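You operate a simulated robot arm through the tools that you are given. There is no shell and no other tool. Be economical: measure what you need, move in short steps, check, and stop when the job is done.

You run a simulated robot arm. Do the job below in one go: nothing can be reset, and whatever is moved stays where it is left.

JOB
Put the tall silver can on the cream table away on the shelf under the steel table. Take the large green cap and leave it on the low shelf of the cart. Take the green band on the steel table and put it away on the top left shelf of the grey rack. The order is free. Set down upright: tall silver can, green band.

The check looks at the end state, three seconds after you hand in, the way a careful person would. Anything else that was tipped, shoved, dropped, spilled or broken makes it a failure. Lids that push on must go on centred and level and be pressed home; caps that screw on are set level and turned clockwise until they are tight.

ROBOT AND FRAMES
A 7-joint arm with a two-finger parallel gripper on a trunk, on a base that drives. Base frame: it is fixed to the floor where the robot stands at the start and does not move with it; the origin is under the middle of the robot, x ahead of it, y to its left, z up; the surface under the hand at the start is at about z = 0.75. Units: m, degrees, N and s.
With the tool pointing down near the work surface it reaches from about 0.2 to 0.74 m from the robot's upright axis, wherever it stands. Its first joint turns from -166.0 to 166.0 degrees. Places, roughly: green band [-6.75, 3.5, 0.75]; large green cap [-1.25, -0.75, 0.75]; low shelf of the cart [-1.5, -0.4, 0.1]; shelf under the steel table [-7.1, 3.6, 0.3]; top left shelf of the grey rack [-1.7, -4.4, 1.2]. Payload 1.57 kg.
The tool frame sits at the grasp point between the pads (the TCP): z along the fingers, y along the line on which they close. The tips reach 0.03 m beyond it. The gripper opens to 0.11 m. The fingers are 0.024 m wide and 0.012 m thick; the gripper's body (0.048 by 0.112 m) begins 0.078 m behind the TCP.
Orientation is told as [roll, pitch, yaw] about the base's x, y, z axes, in that order, counted from this pose: with the fingers straight down and closing along the base's y, the tool's x points along the base's -x, its y along +y and its z along -z.

CONTROLS
- The arm moves only by the tool step_arm. Its argument "targets" is text: rows parted by semicolons, each of 7 numbers parted by spaces: the turn, a rotation vector about the base's x, y, z in degrees, then the shift along the base's x, y, z in cm, then the opening, from 0 (shut) to 1 (fully open). In form: wx wy wz dx dy dz gripper; .... A call has 1 to 10 rows; each row shifts and turns the commanded pose from where the row before left it. Each row takes 0.2 s and may step no farther than 0.05 m and 8.6 degrees from the row before; otherwise, or with a gripper value out of range, the whole call is refused. Where a pose cannot be reached the arm comes as near as it can. A force on the tool above 40 N (or 10 N above the force at the start of the call, whichever is more), or a blocked arm, ends the call early, and 0.2 s more pass. The fingers move at their own pace (about 0.045 m/s each) and stop on an object; they squeeze with about 43 N. The grip force told is the motor's: it shows also when the fingers shut on nothing. Time passes only in rows, and 0.2 s behind the last, so rows that do not move let the fingers close. It gives the time, the measured TCP pose, the force on the tool (base axes), the opening and the grip force at its end, in the units of the frame above (readings bear some noise), with the torque about the TCP (base axes, N m) and any sound that the robot's microphone picked up.
- Cameras (640 x 400 px; columns grow to the right, rows downward): "scene" is now at [0.019, 0.1582, 1.4144]; the picture's right is [0.05, -1.00, 0.00], its down [-0.71, -0.04, -0.70] and it looks along [0.70, 0.04, -0.71] (base axes); focal length 269 px, centre (320, 200). "wrist" rides on the gripper at [0.07, 0.016, -0.141] in the tool frame; the picture's right is [-0.23, 0.97, 0.00], its down [-0.86, -0.20, -0.48] and it looks along [-0.47, -0.11, 0.88] (tool axes); focal length 222 px, centre (320, 200). There is no depth. A picture from a camera that has moved, and an enlarged one, comes with that camera's place and axes in the base frame and with its lens.
- capture(camera): a new picture of that camera. The clock stands still meanwhile.
- slide_trunk(by): slides the trunk up (or, below 0, down) by that many m; the arm and the scene camera ride with it, the base frame stays. It gives what a move gives, with no picture.
- steer(legs): drives the robot by 1 to 6 legs, each [ahead, turn to the left] in m and degrees, along the robot's own axes; the way and the turn of a leg run together, so that a leg with both is an arc; at most 1.5 m and 180 degrees a leg. The arm and the cameras ride along, it lands a little off, and it stops where it bumps. It gives what a move gives.
- turn_head(pan, tilt): turns the head with the scene camera to pan (to the left, within 155 degrees either way) and tilt (down, from -29 to 69), counted from straight ahead of the robot. It gives what a move gives.
- inspect(camera, box): a new picture of the part [left, top, right, bottom] of that camera's present view, enlarged. The clock stands still meanwhile.
- sign_off(): hands the job in; it is judged then, once.

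Go step by step. Nothing tells you exact positions but the pictures and the camera data: compare them with the known pose of the tool, close in by small moves and look again before you grip or let go. The budget is 165 turns and 128 pictures, counting those below and the enlarged ones. Unless the task says otherwise, let go and move clear before handing in, and close with one line.

The tools are called after "Request:" as name(argument=value, ...) on one line, values as JSON. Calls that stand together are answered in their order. step_arm: Moves the arm, as the interface text tells. Its arguments: {"type":"object","properties":{"targets":{"type":"string"}},"required":["targets"]} The other tools are called the same way: slide_trunk (by) slides the trunk up or down; steer (legs) drives the base; turn_head (pan, tilt) turns the head that bears the scene camera; capture (camera) takes a picture; inspect (camera, box) takes an enlarged picture of a part of a camera's view; sign_off () hands the job in.

At the start:

```text
t: 0.0
tool_pos: [0.4441, 0.1895, 1.0532]
orientation: [-0.1, -0.1, -0.1]
contact_force: [-0.3, -0.6, 0.3]
moment: [0.0, -0.02, 0.0]
opening: 0.1102
finger_force: 0.0
trunk travel left (down, up): [-0.35, 0.24]
robot x, y, heading: [-0.0037, -0.0015, 0.3]
head pan, tilt: [3.0, 45.6]
```

scene: 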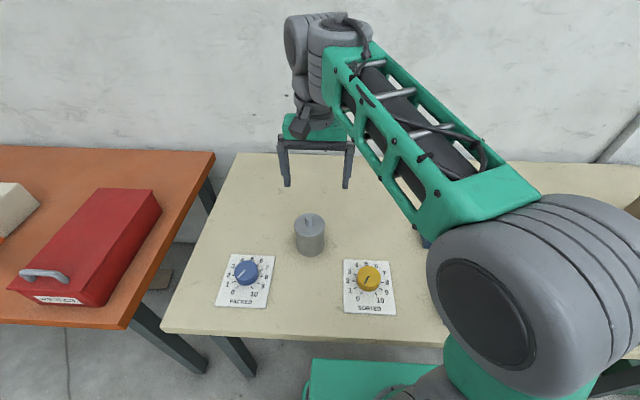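
wrist: 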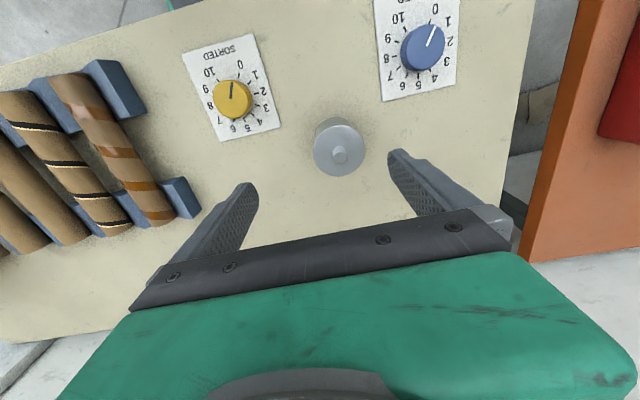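

I see the cream table with a grey knobbed cylinder, two dials and some bottles/rolls to the right. I'll look around with the head to find the tall silver can.

Request:
turn_head(pan=-45, tilt=40)

Request:
capture(camera="scene")

Request:
turn_head(pan=-130, tilt=35)

Request:
capture(camera="scene")

Request:
turn_head(pan=150, tilt=20)

Request:
capture(camera="scene")

Request:
turn_head(pan=70, tilt=30)

Request:
capture(camera="scene")

```text
t: 1.2
tool_pos: [0.4428, 0.1892, 1.052]
orientation: [0.1, 0.1, -0.1]
contact_force: [-0.4, -0.1, -0.9]
moment: [0.0, 0.01, -0.01]
opening: 0.1103
finger_force: 0.0
trunk travel left (down, up): [-0.35, 0.24]
robot x, y, heading: [0.001, 0.0015, 0.1]
head pan, tilt: [-45.0, 40.0]
```

```text
125 pictures are left
camera scene: at [-0.0015, 0.0939, 1.4225], right [-0.71, -0.71, 0.0], down [-0.45, 0.45, -0.77], along [0.54, -0.54, -0.64], focal length 269 px, centre (320, 200)
```

scene: 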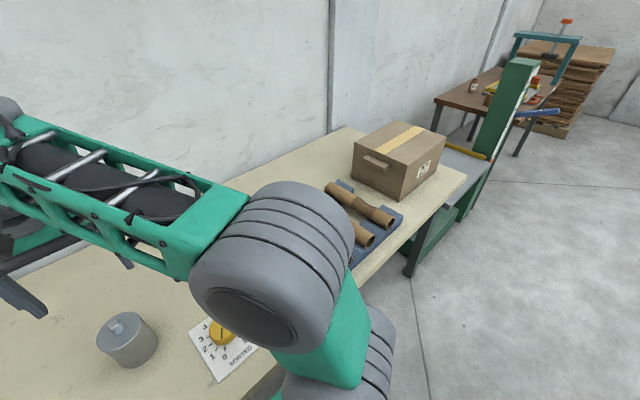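

```text
t: 2.8
tool_pos: [0.4427, 0.1892, 1.0522]
orientation: [0.1, 0.0, 0.0]
contact_force: [0.6, 0.4, -0.7]
moment: [0.0, -0.03, -0.01]
opening: 0.1101
finger_force: 0.2
trunk travel left (down, up): [-0.35, 0.24]
robot x, y, heading: [-0.0038, 0.0015, 0.2]
head pan, tilt: [-130.0, 35.0]
```

```text
124 pictures are left
camera scene: at [-0.1183, 0.0865, 1.4301], right [-0.77, 0.64, 0.0], down [0.37, 0.44, -0.82], along [-0.53, -0.63, -0.57], focal length 269 px, centre (320, 200)
```

scene: 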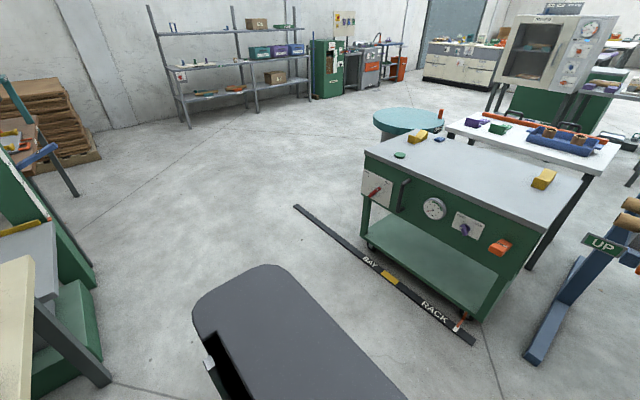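

```text
t: 6.6
tool_pos: [0.4437, 0.1887, 1.0517]
orientation: [0.0, -0.1, 0.0]
contact_force: [0.0, 0.7, 0.1]
moment: [-0.05, 0.03, 0.01]
opening: 0.1099
finger_force: 0.0
trunk travel left (down, up): [-0.35, 0.24]
robot x, y, heading: [-0.0016, 0.0008, 0.0]
head pan, tilt: [150.0, 20.0]
```

```text
123 pictures are left
camera scene: at [-0.1423, 0.2006, 1.4539], right [0.5, 0.87, 0.0], down [0.3, -0.17, -0.94], along [-0.81, 0.47, -0.34], focal length 269 px, centre (320, 200)
```

scene: 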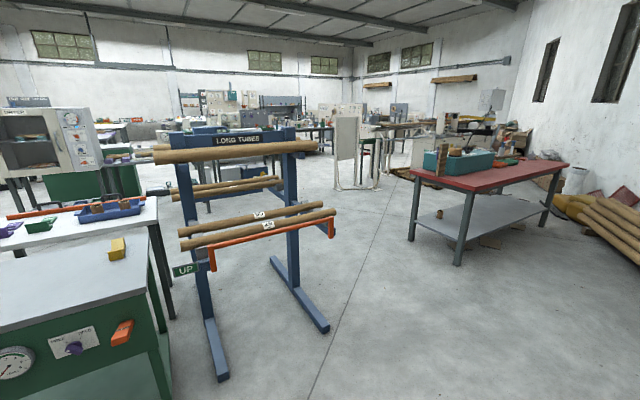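

```text
t: 8.1
tool_pos: [0.4433, 0.1897, 1.0517]
orientation: [0.0, 0.0, 0.0]
contact_force: [0.1, 0.2, -0.1]
moment: [0.0, -0.02, -0.02]
opening: 0.1101
finger_force: 0.1
trunk travel left (down, up): [-0.35, 0.24]
robot x, y, heading: [0.0005, -0.0007, -0.1]
head pan, tilt: [70.0, 30.0]
```

```text
122 pictures are left
camera scene: at [-0.0308, 0.239, 1.4379], right [0.94, -0.34, 0.0], down [-0.17, -0.47, -0.87], along [0.3, 0.81, -0.5], focal length 269 px, centre (320, 200)
```

scene: 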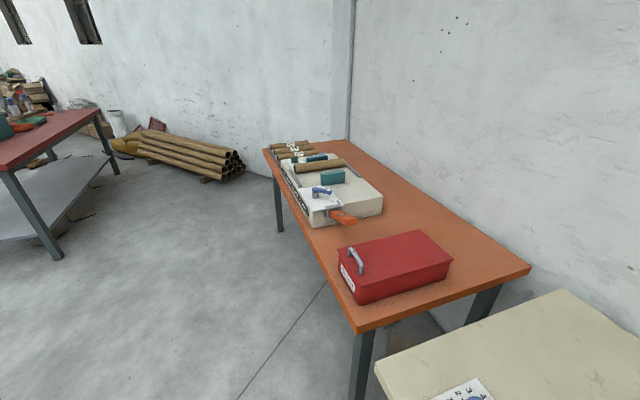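

The only silver can visible is the one near the tool; the cart with the green cap is behind me on the right. I'll look closer at the cart, the rack and the can.

Request:
turn_head(pan=-140, tilt=30)

Request:
inspect(camera="scene", box=[260, 100, 580, 300])

Request:
inspect(camera="wrist", box=[240, 80, 440, 205])

Request:
turn_head(pan=3, tilt=45)

Request:
inspect(camera="scene", box=[220, 170, 420, 295])

```text
t: 11.2
tool_pos: [0.4434, 0.1889, 1.0519]
orientation: [0.0, -0.1, 0.0]
contact_force: [-0.7, 0.6, -0.3]
moment: [0.0, 0.0, 0.05]
opening: 0.1103
finger_force: 0.1
trunk travel left (down, up): [-0.35, 0.24]
robot x, y, heading: [0.0013, 0.0058, -0.1]
head pan, tilt: [-140.0, 30.0]
```

```text
2.00 times, centred on (420, 200) of scene
camera zoom: at [-0.131, 0.0958, 1.4379], right [-0.64, 0.77, 0.0], down [0.38, 0.32, -0.87], along [-0.66, -0.56, -0.5], focal length 538 px, centre (120, 200)
```

zoom: 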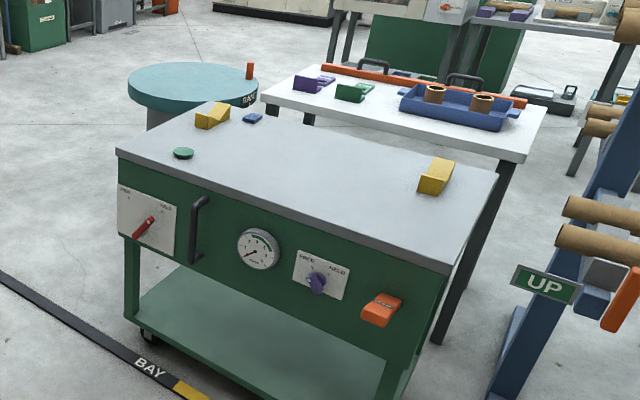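

```text
3.20 times, centred on (340, 142) of wrist
camera zoom: at [0.3729, 0.2054, 1.1924], right [0.23, 0.97, 0.0], down [0.86, -0.2, 0.48], along [0.47, -0.11, -0.88], focal length 711 px, centre (256, 384)
```

zoom: 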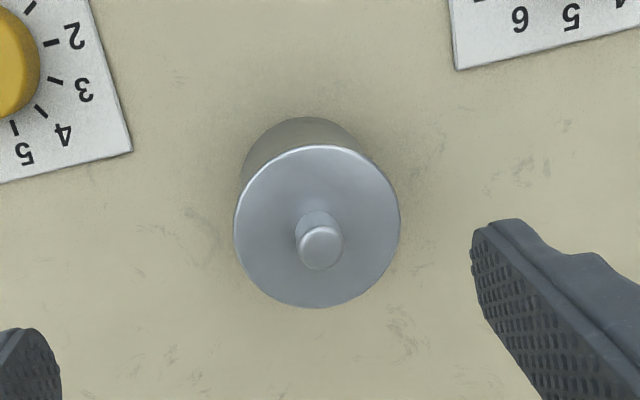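

```text
t: 13.4
tool_pos: [0.4433, 0.189, 1.0518]
orientation: [0.0, 0.0, 0.0]
contact_force: [-0.2, 0.0, 0.0]
moment: [0.0, 0.01, -0.01]
opening: 0.1101
finger_force: 0.1
trunk travel left (down, up): [-0.35, 0.24]
robot x, y, heading: [0.0002, -0.0027, -0.1]
head pan, tilt: [3.0, 45.0]
```

```text
3.20 times, centred on (320, 232) of scene
camera zoom: at [0.0195, 0.1582, 1.4153], right [0.05, -1.0, 0.0], down [-0.71, -0.04, -0.71], along [0.71, 0.04, -0.71], focal length 861 px, centre (320, 96)
```

zoom: 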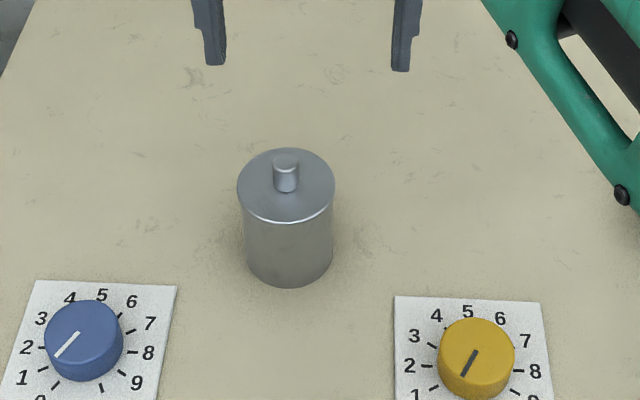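

The can (about 8 cm wide, 9.6 cm tall, knobbed lid) stands at about (0.479, 0.212), lid top at z≈0.846. To fit under the steel table I'll grip it with the tool tilted 60° forward, so I back up a little and tilt the tool.

Request:
steer(legs=[[-0.14, 0]])

Request:
step_arm(targets="0 -8 0 0 0 0 1; 0 -8 0 0 0 0 1; 0 -8 0 0 0 0 1; 0 -8 0 0 0 0 1; 0 -8 0 0 0 0 1; 0 -8 0 0 0 0 1; 0 -8 0 0 0 0 1; 0 -4 0 0 0 0 1; 0 0 0 0 0 0 1")

Request:
capture(camera="scene")

```text
t: 14.8
tool_pos: [0.3061, 0.1872, 1.0529]
orientation: [0.0, -0.1, -0.1]
contact_force: [0.1, -0.1, 0.5]
moment: [-0.01, 0.02, 0.0]
opening: 0.11
finger_force: 0.1
trunk travel left (down, up): [-0.35, 0.24]
robot x, y, heading: [-0.137, -0.002, 0.0]
head pan, tilt: [3.0, 45.0]
```

```text
t: 16.8
tool_pos: [0.2111, 0.1689, 1.2159]
orientation: [0.6, -49.3, 0.0]
contact_force: [-0.1, 0.0, -0.8]
moment: [-0.02, -0.02, -0.03]
opening: 0.1099
finger_force: 0.1
out of reach, approached as far as the arm can: row 1, 4, 5, 6, 7, 8
trunk travel left (down, up): [-0.35, 0.24]
robot x, y, heading: [-0.1387, 0.0, -0.1]
head pan, tilt: [3.0, 45.0]
```

```text
118 pictures are left
camera scene: at [-0.1184, 0.1583, 1.4154], right [0.05, -1.0, 0.0], down [-0.71, -0.04, -0.71], along [0.71, 0.04, -0.71], focal length 269 px, centre (320, 200)
```

scene: 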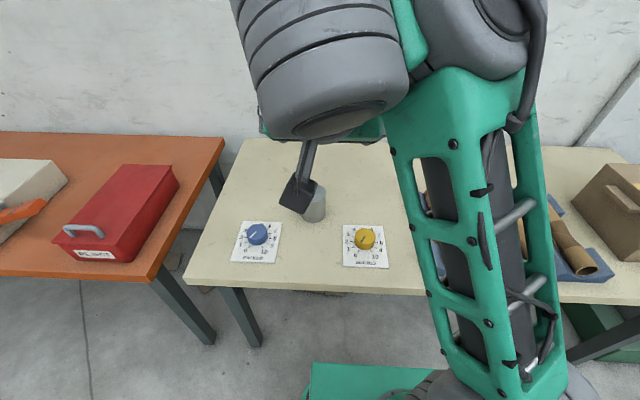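

The arm is cramped; I'll push the commanded pose outward (and back the base off a bit more) to make the tilt reachable.

Request:
step_arm(targets="0 0 0 5 0.5 0 1; 0 0 0 5 0.5 0 1; 0 0 0 5 0.5 0 1; 0 0 0 0 0 0 1")

Request:
capture(camera="scene")

```text
refused: row 1 steps farther than a row can; nothing moved
```

```text
117 pictures are left
camera scene: at [-0.1184, 0.1583, 1.4154], right [0.05, -1.0, 0.0], down [-0.71, -0.04, -0.71], along [0.71, 0.04, -0.71], focal length 269 px, centre (320, 200)
```

scene: 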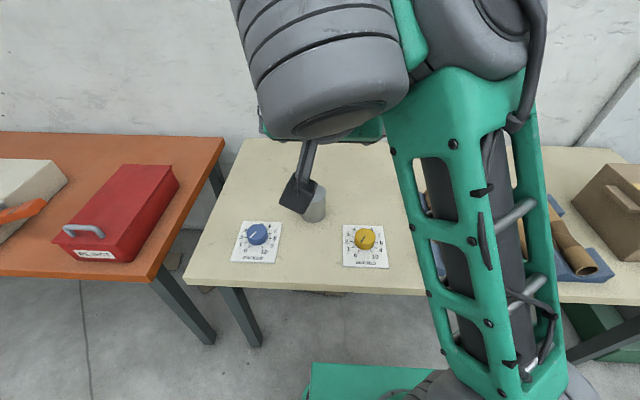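

I'll resend with smaller steps.

Request:
step_arm(targets="0 0 0 4.9 0 0 1; 0 0 0 4.9 0 0 1; 0 0 0 4.9 0 0 1; 0 0 0 0 0 0 1")

```text
t: 17.8
tool_pos: [0.3197, 0.1594, 1.2786]
orientation: [0.5, -48.5, -0.1]
contact_force: [-0.1, 0.5, -0.2]
moment: [-0.02, 0.01, -0.01]
opening: 0.1101
finger_force: 0.1
out of reach, approached as far as the arm can: row 1, 2, 3
trunk travel left (down, up): [-0.35, 0.24]
robot x, y, heading: [-0.1345, -0.001, -0.1]
head pan, tilt: [3.0, 45.0]
```

The arm rises when pushed out; a joint limit is likely. I'll move downward and see whether the pitch frees up.

Request:
step_arm(targets="0 0 0 0 0 -4.9 1; 0 0 0 0 0 -4.9 1; 0 0 0 3 0 -3.9 1; 0 0 0 3 0 -3.9 1; 0 0 0 0 0 0 1")

Request:
capture(camera="scene")

```text
t: 19.0
tool_pos: [0.2965, 0.1237, 1.2579]
orientation: [0.8, -47.9, -0.1]
contact_force: [0.5, 0.2, -0.3]
moment: [0.0, 0.01, -0.01]
opening: 0.1102
finger_force: 0.0
out of reach, approached as far as the arm can: row 1, 2, 3, 4
trunk travel left (down, up): [-0.35, 0.24]
robot x, y, heading: [-0.1362, 0.0001, -0.2]
head pan, tilt: [3.0, 45.0]
```

```text
116 pictures are left
camera scene: at [-0.1186, 0.1581, 1.4153], right [0.05, -1.0, 0.0], down [-0.71, -0.04, -0.71], along [0.71, 0.04, -0.71], focal length 269 px, centre (320, 200)
```

scene: 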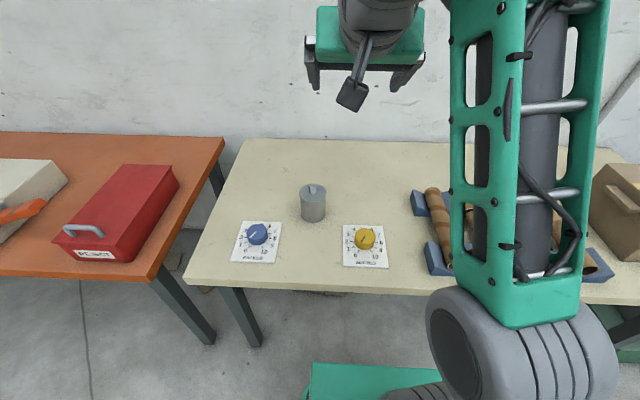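

The solver is stuck near a limit. I'll return to tool-down, then tilt from farther out and lower.

Request:
step_arm(targets="0 8 0 0 1 -1 1; 0 8 0 0 1 -2 1; 0 8 0 0 1 -2 1; 0 8 0 0 1 -2 1; 0 8 0 1 1 -2 1; 0 8 0 2 1 -2 1; 0 0 0 3 0 -2 1; 0 0 0 3 0 -2 1; 0 0 0 3 0 -2 1; 0 0 0 0 0 0 1")

```text
t: 21.2
tool_pos: [0.4152, 0.1868, 1.0891]
orientation: [0.5, -1.3, -0.1]
contact_force: [-0.3, -0.6, -0.6]
moment: [-0.01, 0.02, -0.02]
opening: 0.11
finger_force: 0.1
trunk travel left (down, up): [-0.35, 0.24]
robot x, y, heading: [-0.1389, -0.0009, -0.1]
head pan, tilt: [3.0, 45.0]
```

Now tilt in place, while easing outward.

Request:
step_arm(targets="0 -8 0 1 0 -1 1; 0 -8 0 1 0 -1 1; 0 -8 0 1 0 -1 1; 0 -8 0 0 0 -1 1; 0 0 0 0 0 0 1")

```text
t: 22.4
tool_pos: [0.4718, 0.2027, 1.1196]
orientation: [0.2, -31.7, -0.1]
contact_force: [0.9, 0.3, 0.0]
moment: [-0.01, 0.01, 0.0]
opening: 0.1098
finger_force: 0.1
out of reach, approached as far as the arm can: row 3, 4
trunk travel left (down, up): [-0.35, 0.24]
robot x, y, heading: [-0.1393, -0.0025, -0.1]
head pan, tilt: [3.0, 45.0]
```

The wrist wants more distance from the shoulder; I'll back the base up 0.2 m and retry further from the body.

Request:
steer(legs=[[-0.2, 0]])

Request:
step_arm(targets="0 0 0 4 0 -2 1; 0 0 0 4 0 -3 1; 0 0 0 0 0 -4 1; 0 0 0 0 0 -4 1; 0 0 0 0 0 0 1")

Request:
step_arm(targets="0 -8 0 0 0 0 1; 0 -8 0 0 0 0 1; 0 -8 0 0 0 0 1; 0 0 0 0 0 0 1")

```text
t: 23.9
tool_pos: [0.2723, 0.2044, 1.121]
orientation: [0.2, -31.7, 0.0]
contact_force: [1.1, 0.0, 0.6]
moment: [-0.01, 0.03, 0.03]
opening: 0.1102
finger_force: 0.1
trunk travel left (down, up): [-0.35, 0.24]
robot x, y, heading: [-0.3349, -0.0015, -0.2]
head pan, tilt: [3.0, 45.0]
```

```text
t: 25.1
tool_pos: [0.3583, 0.2064, 1.0019]
orientation: [0.1, -31.5, 0.0]
contact_force: [-1.0, -0.2, -0.8]
moment: [0.01, -0.02, -0.01]
opening: 0.11
finger_force: 0.0
out of reach, approached as far as the arm can: row 4
trunk travel left (down, up): [-0.35, 0.24]
robot x, y, heading: [-0.338, 0.0012, 0.1]
head pan, tilt: [3.0, 45.0]
```

```text
t: 26.1
tool_pos: [0.3586, 0.2066, 1.0025]
orientation: [0.2, -31.5, 0.1]
contact_force: [0.5, 0.7, -0.3]
moment: [-0.03, -0.03, -0.01]
opening: 0.11
finger_force: 0.1
out of reach, approached as far as the arm can: row 1, 2, 3
trunk travel left (down, up): [-0.35, 0.24]
robot x, y, heading: [-0.3388, 0.0003, 0.3]
head pan, tilt: [3.0, 45.0]
```

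Request:
capture(camera="scene")

Request:
capture(camera="wrist")

```text
115 pictures are left
camera scene: at [-0.3183, 0.1585, 1.4153], right [0.05, -1.0, 0.0], down [-0.71, -0.04, -0.71], along [0.71, 0.04, -0.71], focal length 269 px, centre (320, 200)
```

scene: 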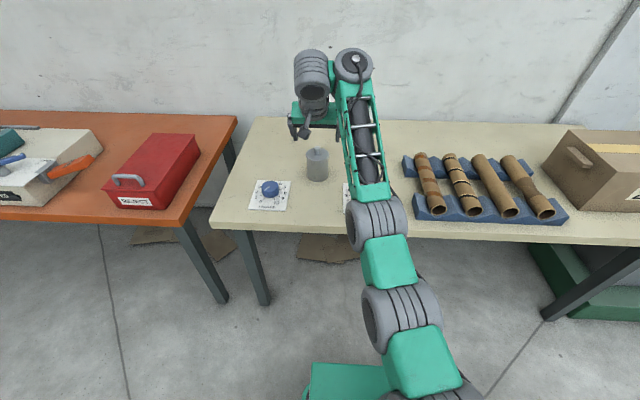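

```text
114 pictures are left
camera wrist: at [0.224, 0.222, 1.0853], right [0.19, 0.97, 0.12], down [0.48, -0.2, 0.85], along [0.86, -0.1, -0.51], focal length 222 px, centre (320, 200)
```

wrist: 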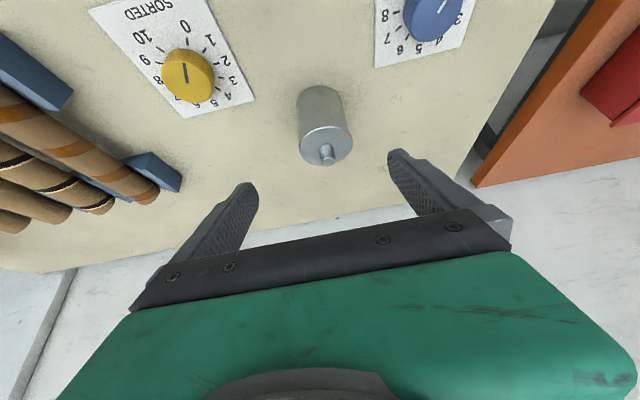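

The elbow is carried low and the forearm rises to the wrist, so the wrist can't get lower. Lowering the trunk should help; I'll do it by 0.12 m (fingers stay short of the can).

Request:
slide_trunk(by=-0.12)

Request:
step_arm(targets="0 -8 0 0 0 0 1; 0 -8 0 0 0 0 1; 0 0 0 0 0 0 1")

```text
t: 27.6
tool_pos: [0.3575, 0.2066, 0.8828]
orientation: [0.2, -31.5, 0.1]
contact_force: [0.2, -0.1, 0.1]
moment: [0.0, 0.0, 0.0]
opening: 0.1102
finger_force: 0.0
trunk travel left (down, up): [-0.23, 0.36]
robot x, y, heading: [-0.3388, -0.0005, 0.0]
head pan, tilt: [3.0, 45.0]
```

```text
t: 28.4
tool_pos: [0.3583, 0.2059, 0.8824]
orientation: [0.2, -31.5, 0.2]
contact_force: [0.3, 0.4, -0.3]
moment: [0.02, -0.01, -0.03]
opening: 0.1101
finger_force: 0.0
out of reach, approached as far as the arm can: row 1, 2
trunk travel left (down, up): [-0.23, 0.36]
robot x, y, heading: [-0.339, -0.0019, 0.2]
head pan, tilt: [3.0, 45.0]
```

Pitch is stuck here. I'll back off into free space and explore the arm's low range before gripping anything.

Request:
steer(legs=[[-0.35, 0]])

Request:
step_arm(targets="0 8 0 0 0 -4 1; 0 8 0 0 0 -4 1; 0 8 0 0 0 -4 1; 0 8 0 0 0 -4 1; 0 0 0 0 0 -4 1; 0 0 0 0 0 -4 1; 0 0 0 0 0 -4 1; 0 0 0 0 0 -4 1; 0 0 0 0 0 0 1")

Request:
capture(camera="scene")

```text
t: 30.7
tool_pos: [0.0125, 0.2009, 0.8824]
orientation: [0.2, -31.4, -0.4]
contact_force: [0.5, -1.0, 0.1]
moment: [0.01, 0.02, 0.0]
opening: 0.1097
finger_force: 0.1
trunk travel left (down, up): [-0.23, 0.36]
robot x, y, heading: [-0.6891, 0.0037, -0.3]
head pan, tilt: [3.0, 45.0]
```

```text
t: 32.7
tool_pos: [0.0143, 0.202, 0.5674]
orientation: [0.1, 0.6, -0.4]
contact_force: [-0.6, -0.3, 0.1]
moment: [0.0, -0.03, -0.03]
opening: 0.1099
finger_force: 0.1
out of reach, approached as far as the arm can: row 4
trunk travel left (down, up): [-0.23, 0.36]
robot x, y, heading: [-0.6884, 0.0015, -0.7]
head pan, tilt: [3.0, 45.0]
```

```text
113 pictures are left
camera scene: at [-0.6644, 0.1595, 1.2953], right [0.04, -1.0, 0.0], down [-0.71, -0.03, -0.71], along [0.71, 0.03, -0.71], focal length 269 px, centre (320, 200)
```

scene: 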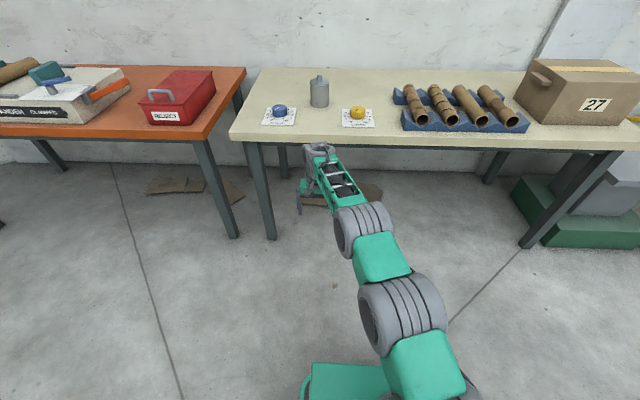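

Low range is good. Now test tilting forward from this posture.

Request:
step_arm(targets="0 -8 0 0 0 0 1; 0 -8 0 0 0 0 1; 0 -8 0 0 0 0 1; 0 -8 0 0 0 0 1; 0 -8 0 0 0 0 1; 0 -8 0 0 0 0 1; 0 -8 0 0 0 0 1; 0 0 0 0 0 0 1")

Request:
step_arm(targets="0 0 0 0 0 -4 1; 0 0 0 0 0 -4 1; 0 0 0 0 0 -4 1; 0 0 0 0 0 -4 1; 0 0 0 0 0 0 1")

Request:
capture(camera="scene")

```text
t: 34.5
tool_pos: [0.0127, 0.2013, 0.5663]
orientation: [0.5, -55.6, -0.7]
contact_force: [-0.6, 0.9, -0.9]
moment: [0.0, -0.02, -0.01]
opening: 0.11
finger_force: 0.0
trunk travel left (down, up): [-0.23, 0.36]
robot x, y, heading: [-0.6849, 0.0037, -0.6]
head pan, tilt: [3.0, 45.0]
```

```text
t: 35.7
tool_pos: [0.0149, 0.1979, 0.404]
orientation: [0.7, -55.5, -0.7]
contact_force: [-0.1, 0.1, 0.3]
moment: [-0.01, -0.01, 0.01]
opening: 0.1102
finger_force: 0.0
trunk travel left (down, up): [-0.23, 0.36]
robot x, y, heading: [-0.6844, 0.0017, -0.4]
head pan, tilt: [3.0, 45.0]
```

```text
112 pictures are left
camera scene: at [-0.6645, 0.1595, 1.2953], right [0.04, -1.0, 0.0], down [-0.71, -0.03, -0.71], along [0.71, 0.03, -0.71], focal length 269 px, centre (320, 200)
```

scene: 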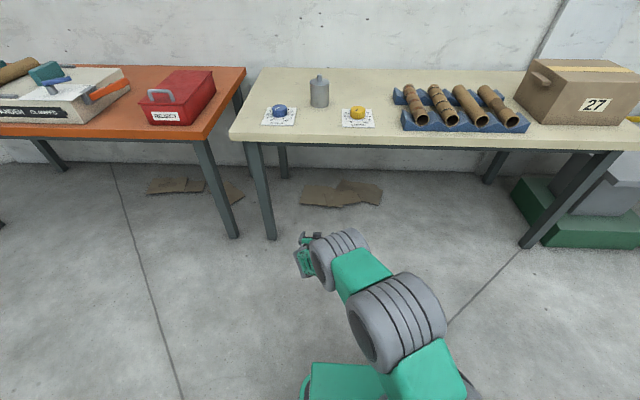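

Tilting works when the arm hangs low relative to the trunk. So I raise the trunk fully, keep the tilt, and come at the can again.

Request:
slide_trunk(by=0.36)

Request:
step_arm(targets="0 -4.5 0 0 0 3 1; 0 0 0.5 0 0.5 4.5 1; 0 0 0 0 0.5 4.5 1; 0 0 0 0 0 0 1")

```text
t: 39.2
tool_pos: [0.015, 0.1972, 0.7639]
orientation: [0.5, -55.6, -0.8]
contact_force: [0.0, -0.1, -0.1]
moment: [-0.01, 0.0, 0.01]
opening: 0.1098
finger_force: 0.2
trunk travel left (down, up): [-0.59, 0.0]
robot x, y, heading: [-0.6877, 0.0026, -0.5]
head pan, tilt: [3.0, 45.0]
```

```text
t: 40.2
tool_pos: [0.0161, 0.2047, 0.8822]
orientation: [0.7, -60.0, -0.3]
contact_force: [0.0, -0.4, 0.2]
moment: [0.01, 0.03, 0.02]
opening: 0.1096
finger_force: 0.1
trunk travel left (down, up): [-0.59, 0.0]
robot x, y, heading: [-0.6858, -0.0011, -0.4]
head pan, tilt: [3.0, 45.0]
```

Pose achieved: tilt −60° at z 0.88. Now drive ahead to the standoff.

Request:
steer(legs=[[0.3, 0.4]])

Request:
capture(camera="wrist")

Request:
capture(camera="scene")

```text
t: 42.3
tool_pos: [0.3195, 0.2123, 0.8816]
orientation: [0.6, -60.0, 0.4]
contact_force: [-0.3, -0.1, -0.7]
moment: [0.04, -0.02, 0.02]
opening: 0.1101
finger_force: 0.0
trunk travel left (down, up): [-0.59, 0.0]
robot x, y, heading: [-0.3814, -0.0011, -0.3]
head pan, tilt: [3.0, 45.0]
```

```text
111 pictures are left
camera wrist: at [0.1617, 0.2257, 0.891], right [0.1, 0.97, 0.2], down [0.02, -0.2, 0.98], along [0.99, -0.09, -0.04], focal length 222 px, centre (320, 200)
```

wrist: 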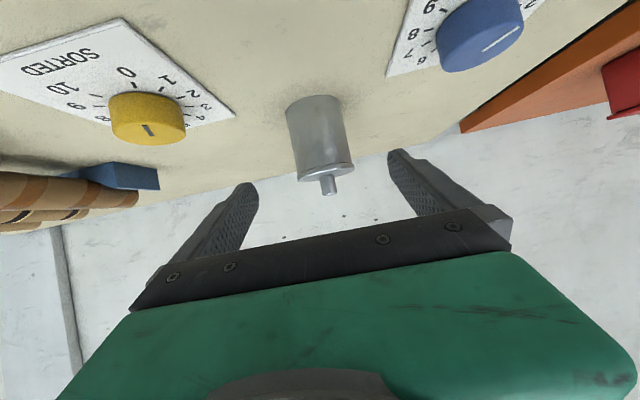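

```text
110 pictures are left
camera scene: at [-0.36, 0.1585, 1.6553], right [0.05, -1.0, 0.0], down [-0.71, -0.04, -0.71], along [0.71, 0.04, -0.71], focal length 269 px, centre (320, 200)
```

scene: 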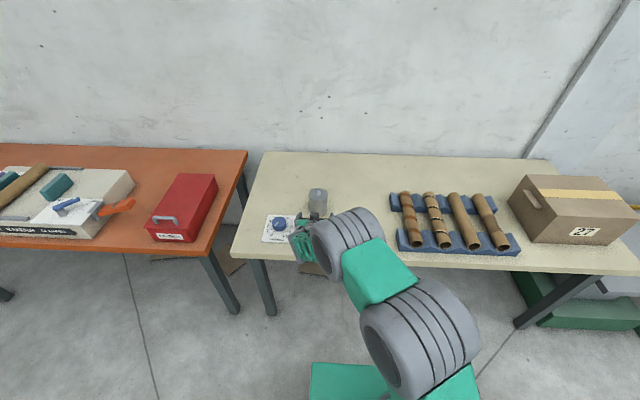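

The can lines up with the fingers. I approach along the tool axis.

Request:
step_arm(targets="0 0 0 4 0 -2 1; 0 0 0 4 0 -2 1; 0 0 0 4 0 -2 1; 0 0 0 4 0 -1.9 1; 0 0 0 0 0 0 1")

Request:
capture(camera="wrist")

```text
t: 43.5
tool_pos: [0.482, 0.2148, 0.8018]
orientation: [0.5, -59.9, 0.3]
contact_force: [0.2, 0.0, -0.1]
moment: [-0.02, -0.05, 0.04]
opening: 0.1101
finger_force: 0.1
trunk travel left (down, up): [-0.59, 0.0]
robot x, y, heading: [-0.3794, -0.0021, -0.0]
head pan, tilt: [3.0, 45.0]
```

```text
109 pictures are left
camera wrist: at [0.3235, 0.2279, 0.8114], right [0.1, 0.97, 0.2], down [0.02, -0.2, 0.98], along [0.99, -0.09, -0.04], focal length 222 px, centre (320, 200)
```

wrist: 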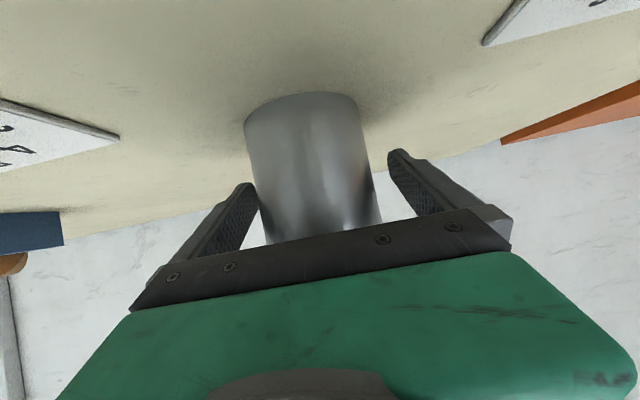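

Request:
step_arm(targets="0 0 0 0 -0.25 0 1; 0 0 0 0 0 0 0; 0 0 0 0 0 0 0; 0 0 0 0 0 0 0; 0 0 0 0 0 0 0; 0 0 0 0 0 0 0")

```text
t: 44.9
tool_pos: [0.482, 0.2113, 0.8029]
orientation: [0.7, -60.1, 0.3]
contact_force: [-0.4, -1.2, -0.1]
moment: [-0.06, -0.03, -0.04]
opening: 0.0839
finger_force: 43.2
trunk travel left (down, up): [-0.59, 0.0]
robot x, y, heading: [-0.3832, -0.0013, 0.0]
head pan, tilt: [3.0, 45.0]
```

Gripped at 0.084 m. Lift straight up.

Request:
step_arm(targets="0 0 0 0 0 2 0; 0 0 0 0 0 4 0; 0 0 0 0 0 4 0; 0 0 0 0 0 0 0")

Request:
steer(legs=[[-0.35, 0]])

Request:
capture(camera="scene")

Request:
capture(camera="wrist")

```text
t: 45.9
tool_pos: [0.4785, 0.2113, 0.9005]
orientation: [0.6, -60.1, 0.2]
contact_force: [0.7, -0.1, -1.5]
moment: [-0.02, 0.01, 0.04]
opening: 0.084
finger_force: 43.4
trunk travel left (down, up): [-0.59, 0.0]
robot x, y, heading: [-0.379, -0.0002, -0.1]
head pan, tilt: [3.0, 45.0]
```

```text
t: 48.2
tool_pos: [0.1224, 0.2057, 0.9014]
orientation: [0.7, -60.0, -0.2]
contact_force: [0.7, -0.4, -1.4]
moment: [-0.01, 0.03, -0.01]
opening: 0.0838
finger_force: 42.5
trunk travel left (down, up): [-0.59, 0.0]
robot x, y, heading: [-0.7377, 0.0013, -0.5]
head pan, tilt: [3.0, 45.0]
```

```text
108 pictures are left
camera scene: at [-0.7185, 0.1594, 1.6553], right [0.05, -1.0, 0.0], down [-0.71, -0.03, -0.71], along [0.71, 0.03, -0.71], focal length 269 px, centre (320, 200)
```

scene: 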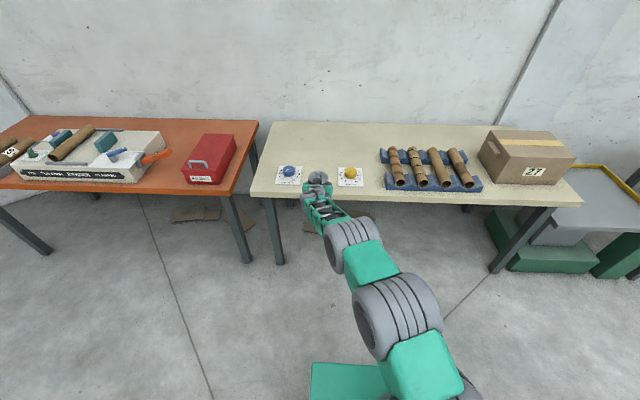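

```text
107 pictures are left
camera wrist: at [-0.0369, 0.2213, 0.9107], right [0.11, 0.97, 0.2], down [0.01, -0.2, 0.98], along [0.99, -0.1, -0.04], focal length 222 px, centre (320, 200)
```

wrist: 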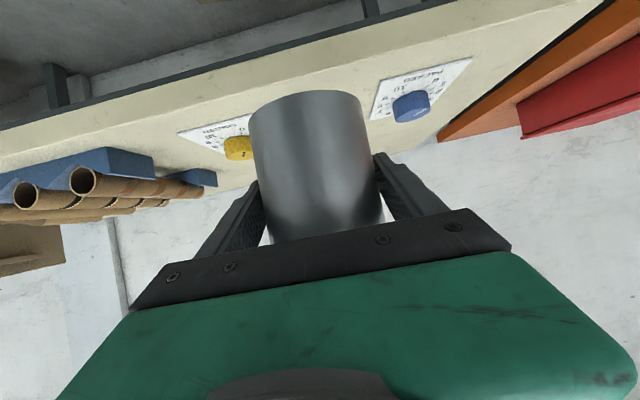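

Can is held upright with lid on. Now I look toward the steel table to plan the route.

Request:
turn_head(pan=150, tilt=22)

Request:
capture(camera="scene")

Request:
turn_head(pan=110, tilt=30)

Request:
capture(camera="scene")

```text
t: 50.5
tool_pos: [0.1219, 0.2068, 0.9004]
orientation: [0.7, -60.0, -0.2]
contact_force: [0.3, 1.4, -1.8]
moment: [0.02, 0.02, -0.02]
opening: 0.0839
finger_force: 43.3
trunk travel left (down, up): [-0.59, 0.0]
robot x, y, heading: [-0.7354, 0.0006, -0.3]
head pan, tilt: [150.0, 22.0]
```

```text
106 pictures are left
camera scene: at [-0.8793, 0.2026, 1.6907], right [0.51, 0.86, 0.0], down [0.32, -0.19, -0.93], along [-0.8, 0.47, -0.37], focal length 269 px, centre (320, 200)
```

scene: 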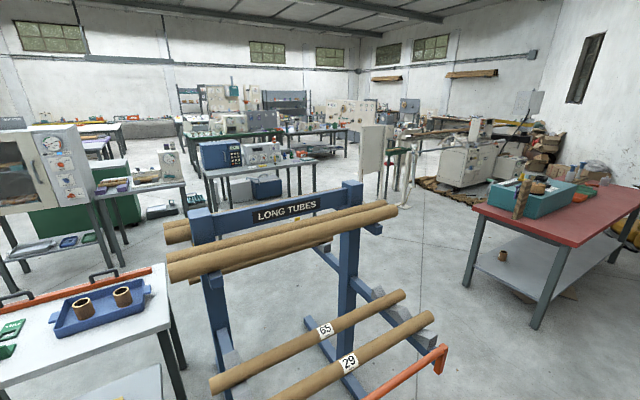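

```text
t: 51.6
tool_pos: [0.1228, 0.2063, 0.902]
orientation: [0.6, -60.0, -0.2]
contact_force: [-0.5, -0.4, -1.6]
moment: [0.01, 0.02, 0.04]
opening: 0.0837
finger_force: 42.6
trunk travel left (down, up): [-0.59, 0.0]
robot x, y, heading: [-0.7406, 0.002, -0.2]
head pan, tilt: [110.0, 30.0]
```

```text
105 pictures are left
camera scene: at [-0.8297, 0.2408, 1.6779], right [0.94, 0.34, 0.0], down [0.17, -0.47, -0.87], along [-0.29, 0.82, -0.5], focal length 269 px, centre (320, 200)
```

scene: 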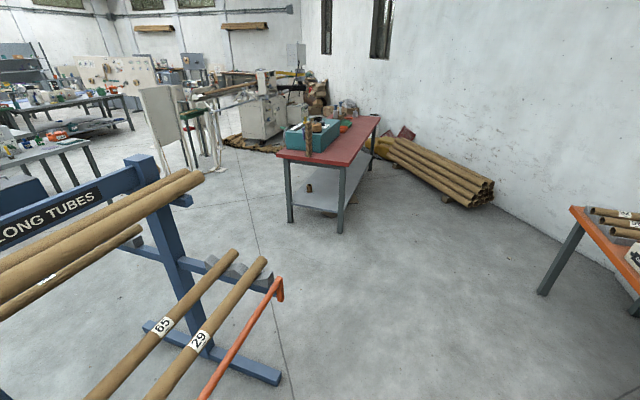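

Request:
turn_head(pan=150, tilt=22)

Request:
inspect(camera="scene", box=[180, 80, 420, 230])

```text
t: 52.6
tool_pos: [0.1222, 0.2064, 0.901]
orientation: [0.6, -60.0, -0.2]
contact_force: [-0.3, 0.8, -0.6]
moment: [0.03, -0.01, -0.01]
opening: 0.0835
finger_force: 43.8
trunk travel left (down, up): [-0.59, 0.0]
robot x, y, heading: [-0.7361, 0.0002, -0.5]
head pan, tilt: [150.0, 22.0]
```

```text
2.67 times, centred on (300, 155) of scene
camera zoom: at [-0.8793, 0.2027, 1.6907], right [0.51, 0.86, 0.0], down [0.32, -0.19, -0.93], along [-0.8, 0.47, -0.37], focal length 718 px, centre (373, 320)
```

zoom: 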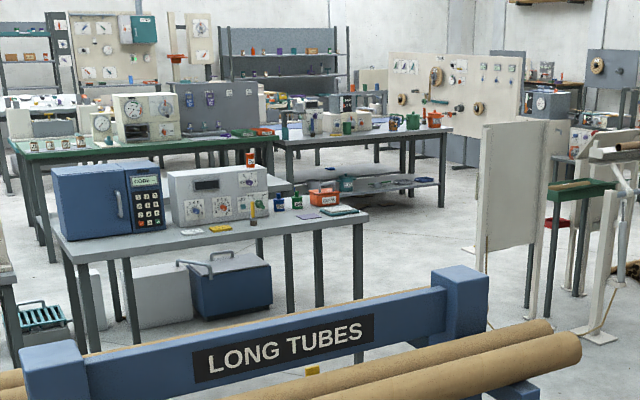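

The steel table with a shelf is beyond, around x≈−6.7 facing me. First I tuck the arm in somewhat for travel.

Request:
step_arm(targets="0 0 0 -4 -2 0 0; 0 0 0 -4 -2 0 0; 0 0 0 -4 -2 0 0; 0 0 0 -4 -2 0 0; 0 0 0 0 0 0 0")

```text
t: 53.8
tool_pos: [-0.0403, 0.1249, 0.9022]
orientation: [0.7, -60.0, -0.1]
contact_force: [-0.2, 1.0, -0.8]
moment: [-0.01, 0.01, -0.03]
opening: 0.0837
finger_force: 42.7
trunk travel left (down, up): [-0.59, 0.0]
robot x, y, heading: [-0.7387, 0.0028, -0.5]
head pan, tilt: [150.0, 22.0]
```

Tucked. Turn left and drive to the corridor between the tube rack and the red table.

Request:
steer(legs=[[0, 90.5], [1.5, 0]])

Request:
turn_head(pan=75, tilt=28)

Request:
capture(camera="scene")

```text
t: 65.2
tool_pos: [-0.8624, 2.2067, 0.902]
orientation: [0.6, -60.0, 89.7]
contact_force: [-0.9, 0.4, -1.6]
moment: [0.03, 0.01, -0.01]
opening: 0.0832
finger_force: 43.0
trunk travel left (down, up): [-0.59, 0.0]
robot x, y, heading: [-0.7387, 1.5121, 89.3]
head pan, tilt: [150.0, 22.0]
```

```text
t: 66.6
tool_pos: [-0.8625, 2.2066, 0.9015]
orientation: [0.7, -59.9, 89.7]
contact_force: [-0.8, -0.7, -2.1]
moment: [0.01, 0.0, -0.01]
opening: 0.0832
finger_force: 42.8
trunk travel left (down, up): [-0.59, 0.0]
robot x, y, heading: [-0.7404, 1.5051, 89.3]
head pan, tilt: [75.0, 28.0]
```

```text
103 pictures are left
camera scene: at [-0.9856, 1.4729, 1.6811], right [0.27, 0.96, 0.0], down [0.45, -0.13, -0.88], along [-0.85, 0.24, -0.47], focal length 269 px, centre (320, 200)
```

scene: 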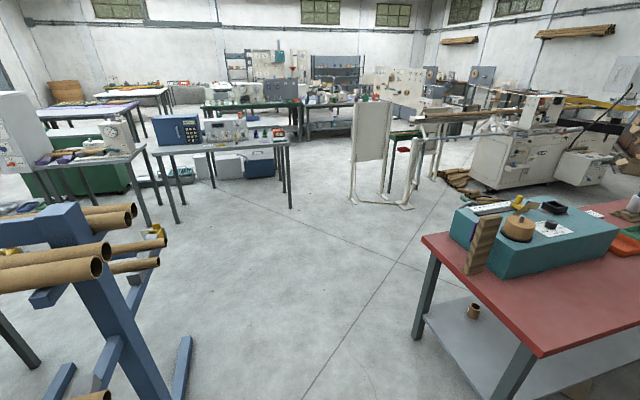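

The way to the steel table leads through a gap between the oven table and the white panel (about 0.75 m). I check my own base size first by looking down.

Request:
turn_head(pan=60, tilt=69)

Request:
capture(camera="scene")

Request:
turn_head(pan=150, tilt=69)

Request:
capture(camera="scene")

```text
t: 67.7
tool_pos: [-0.8627, 2.2051, 0.9021]
orientation: [0.6, -60.1, 89.7]
contact_force: [0.2, -0.3, -1.6]
moment: [0.03, 0.0, -0.02]
opening: 0.0832
finger_force: 43.0
trunk travel left (down, up): [-0.59, 0.0]
robot x, y, heading: [-0.7438, 1.5097, 89.3]
head pan, tilt: [60.0, 68.8]
```

```text
102 pictures are left
camera scene: at [-0.9459, 1.477, 1.6265], right [0.51, 0.86, 0.0], down [0.8, -0.47, -0.36], along [-0.31, 0.18, -0.93], focal length 269 px, centre (320, 200)
```

scene: 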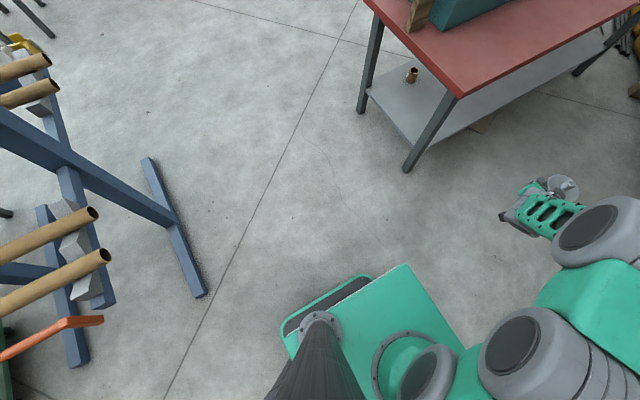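

```text
t: 69.3
tool_pos: [-0.863, 2.2062, 0.9026]
orientation: [0.7, -60.0, 89.6]
contact_force: [-0.2, 0.1, -2.0]
moment: [0.02, -0.03, -0.01]
opening: 0.0832
finger_force: 42.5
trunk travel left (down, up): [-0.59, 0.0]
robot x, y, heading: [-0.7409, 1.5108, 89.5]
head pan, tilt: [150.0, 68.8]
```

```text
101 pictures are left
camera scene: at [-0.9261, 1.4004, 1.6264], right [-0.86, 0.51, 0.0], down [0.47, 0.8, -0.36], along [-0.18, -0.31, -0.93], focal length 269 px, centre (320, 200)
```

scene: 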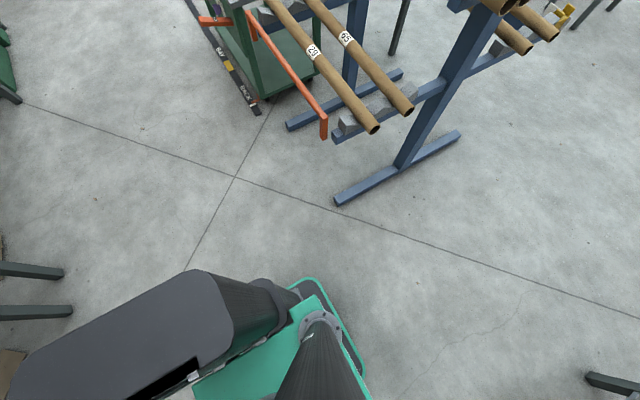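

Base half-width is about 0.22 m, so the gap is passable. I drive west along the corridor in stages.

Request:
steer(legs=[[0, 86.8], [1.45, 0]])

Request:
turn_head(pan=-15, tilt=30)

Request:
capture(camera="scene")

```text
t: 80.4
tool_pos: [-2.9224, 1.5041, 0.9025]
orientation: [0.6, -60.0, 176.7]
contact_force: [0.4, -0.4, -1.2]
moment: [0.01, -0.01, 0.0]
opening: 0.0825
finger_force: 42.3
trunk travel left (down, up): [-0.59, 0.0]
robot x, y, heading: [-2.218, 1.5898, 176.5]
head pan, tilt: [150.0, 68.8]
```

```text
t: 82.9
tool_pos: [-2.9216, 1.5033, 0.9031]
orientation: [0.5, -60.0, 176.7]
contact_force: [-0.1, -0.6, -1.0]
moment: [0.02, 0.03, 0.0]
opening: 0.0824
finger_force: 43.0
trunk travel left (down, up): [-0.59, 0.0]
robot x, y, heading: [-2.2138, 1.5888, 176.7]
head pan, tilt: [-15.0, 30.0]
```

```text
100 pictures are left
camera scene: at [-2.2549, 1.4593, 1.6779], right [0.32, 0.95, 0.0], down [0.47, -0.16, -0.87], along [-0.82, 0.27, -0.5], focal length 269 px, centre (320, 200)
```

scene: 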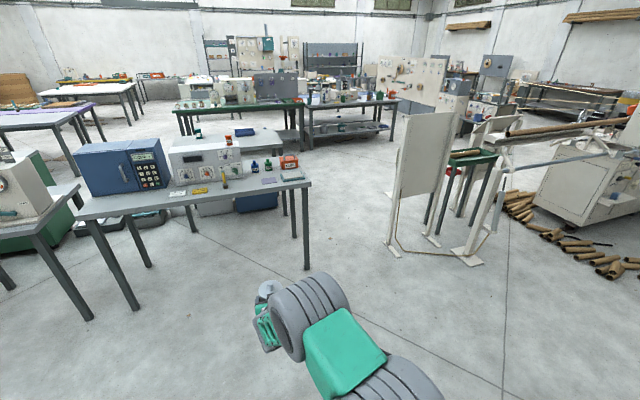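

The opening crept from 84 to 82 mm, so I check the can in the wrist view.

Request:
capture(camera="wrist")

```text
99 pictures are left
camera wrist: at [-2.7662, 1.4809, 0.9116], right [-0.16, -0.97, 0.2], down [0.0, 0.21, 0.98], along [-0.99, 0.16, -0.04], focal length 222 px, centre (320, 200)
```

wrist: 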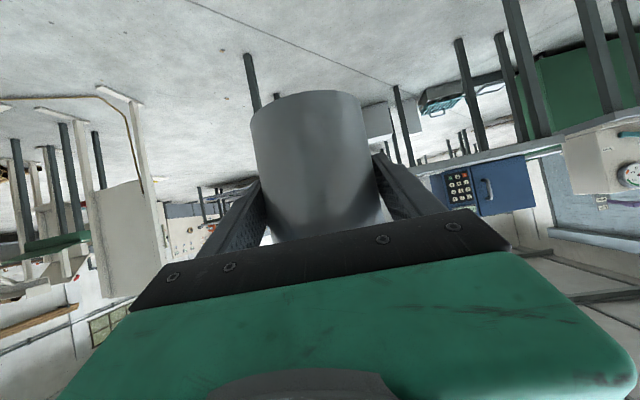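

Can still seated as before. Gap between oven table (y≲1.97) and panel (y≳2.68) is centred at y≈2.33; I drive there.

Request:
steer(legs=[[0, -42.5], [0.85, 0], [0, 40], [0.4, 0]])

Request:
turn_head(pan=0, tilt=40)

Request:
capture(camera="scene")

```text
t: 93.3
tool_pos: [-3.9083, 2.1357, 0.9021]
orientation: [0.5, -60.0, 176.0]
contact_force: [-0.1, -0.1, -1.6]
moment: [0.0, -0.01, 0.0]
opening: 0.0734
finger_force: 43.2
trunk travel left (down, up): [-0.59, 0.0]
robot x, y, heading: [-3.2044, 2.2094, 175.8]
head pan, tilt: [-15.0, 30.0]
```

```text
t: 94.1
tool_pos: [-3.9075, 2.1363, 0.902]
orientation: [0.5, -60.0, 175.9]
contact_force: [0.0, -0.1, -0.8]
moment: [-0.05, 0.0, 0.02]
opening: 0.0738
finger_force: 42.8
trunk travel left (down, up): [-0.59, 0.0]
robot x, y, heading: [-3.2014, 2.2123, 175.5]
head pan, tilt: [0.0, 40.0]
```

```text
98 pictures are left
camera scene: at [-3.2418, 2.06, 1.6626], right [0.07, 1.0, 0.0], down [0.64, -0.05, -0.77], along [-0.76, 0.06, -0.64], focal length 269 px, centre (320, 200)
```

scene: 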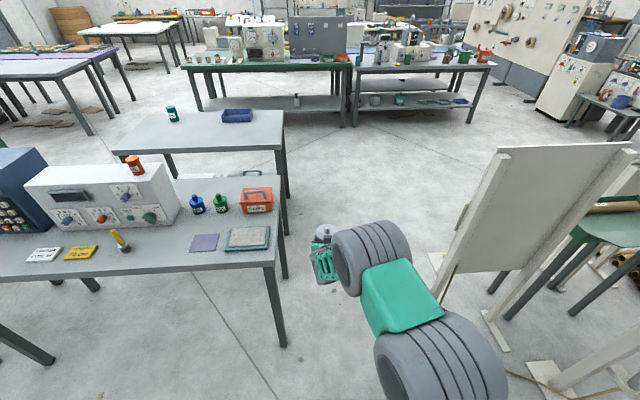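

The opening fell to 73 mm — the can is moving in the grip. Check now.

Request:
capture(camera="wrist")

Request:
inspect(camera="scene", box=[280, 200, 380, 300])

```text
97 pictures are left
camera wrist: at [-3.7533, 2.1111, 0.9115], right [-0.17, -0.96, 0.2], down [0.0, 0.21, 0.98], along [-0.99, 0.17, -0.04], focal length 222 px, centre (320, 200)
```

wrist: 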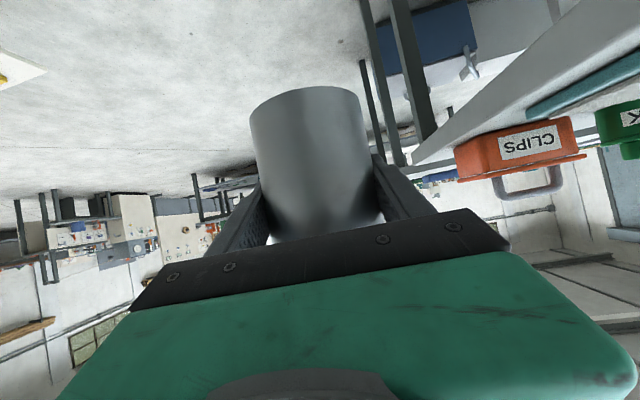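

```text
4.00 times, centred on (330, 250) of scene
camera zoom: at [-3.2418, 2.06, 1.6626], right [0.07, 1.0, 0.0], down [0.64, -0.05, -0.77], along [-0.76, 0.06, -0.64], focal length 1076 px, centre (280, 0)
```

zoom: 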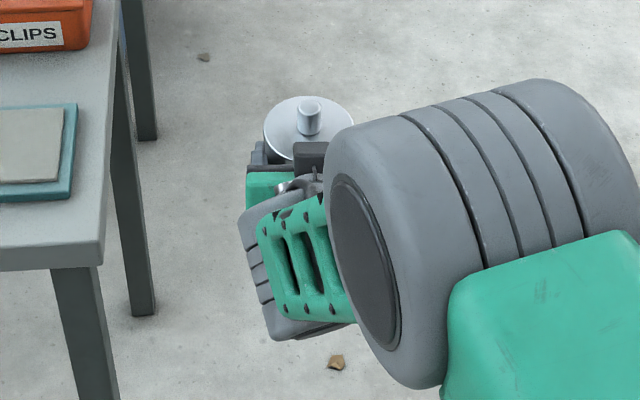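

Request:
inspect(camera="wrist", box=[220, 70, 420, 260])

```text
2.11 times, centred on (320, 165) of wrist
camera zoom: at [-3.7533, 2.1111, 0.9115], right [-0.17, -0.96, 0.2], down [0.0, 0.21, 0.98], along [-0.99, 0.17, -0.04], focal length 468 px, centre (320, 274)
```

zoom: 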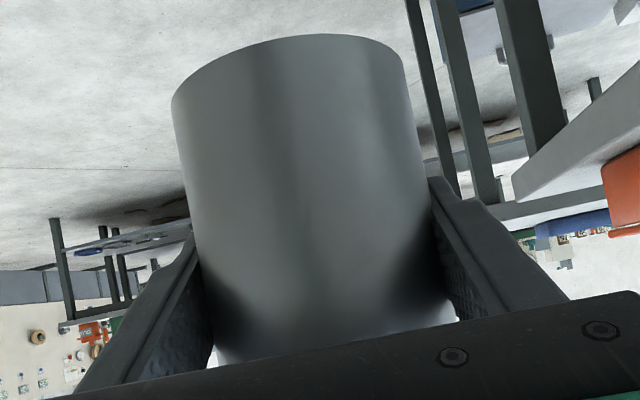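

The can is creeping forward out of the pads (I gripped slightly behind its axis). I'll set it down right here on the clear floor and regrip deeper.

Request:
slide_trunk(by=-0.59)

Request:
step_arm(targets="0 0 0 0 0 -3 0; 0 0 0 0 0 -3 0; 0 0 0 0 0 -3 0; 0 0 0 0 0 -3 0; 0 0 0 0 0 -3 0; 0 0 0 0 0 -3 0; 0 0 0 0 0 -2 0")

Request:
capture(camera="wrist")

Request:
capture(camera="scene")

```text
refused: -0.59 is not a number from -0.4 to 0.4
```

```text
t: 95.7
tool_pos: [-3.907, 2.1368, 0.701]
orientation: [0.6, -60.0, 176.0]
contact_force: [-0.5, 0.4, -1.3]
moment: [-0.01, -0.05, 0.02]
opening: 0.0737
finger_force: 43.3
trunk travel left (down, up): [-0.59, 0.0]
robot x, y, heading: [-3.2047, 2.2137, 175.7]
head pan, tilt: [0.0, 40.0]
```

```text
94 pictures are left
camera wrist: at [-3.7523, 2.1111, 0.7108], right [-0.17, -0.96, 0.2], down [0.0, 0.21, 0.98], along [-0.99, 0.17, -0.04], focal length 222 px, centre (320, 200)
```

wrist: 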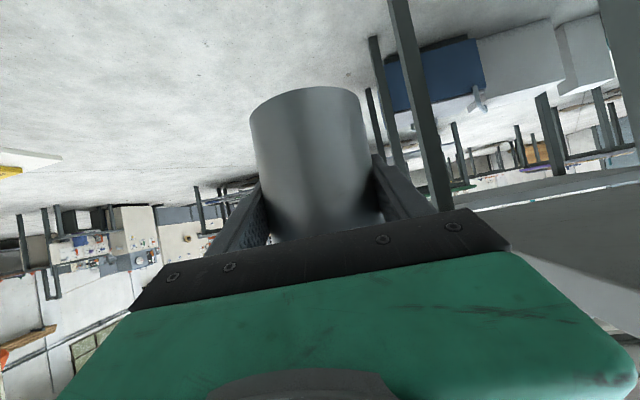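

```text
93 pictures are left
camera scene: at [-3.2419, 2.0598, 1.6626], right [0.07, 1.0, 0.0], down [0.64, -0.05, -0.77], along [-0.76, 0.06, -0.64], focal length 269 px, centre (320, 200)
```

scene: 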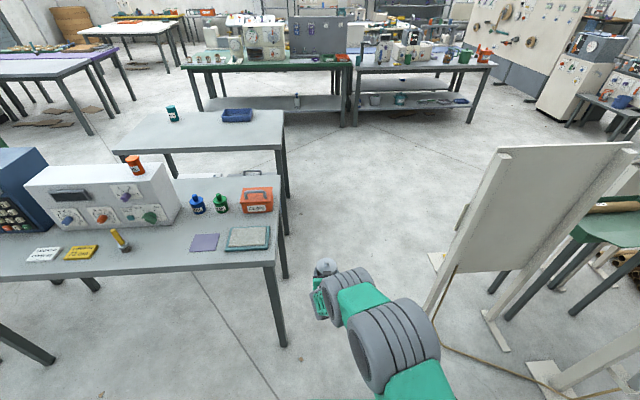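

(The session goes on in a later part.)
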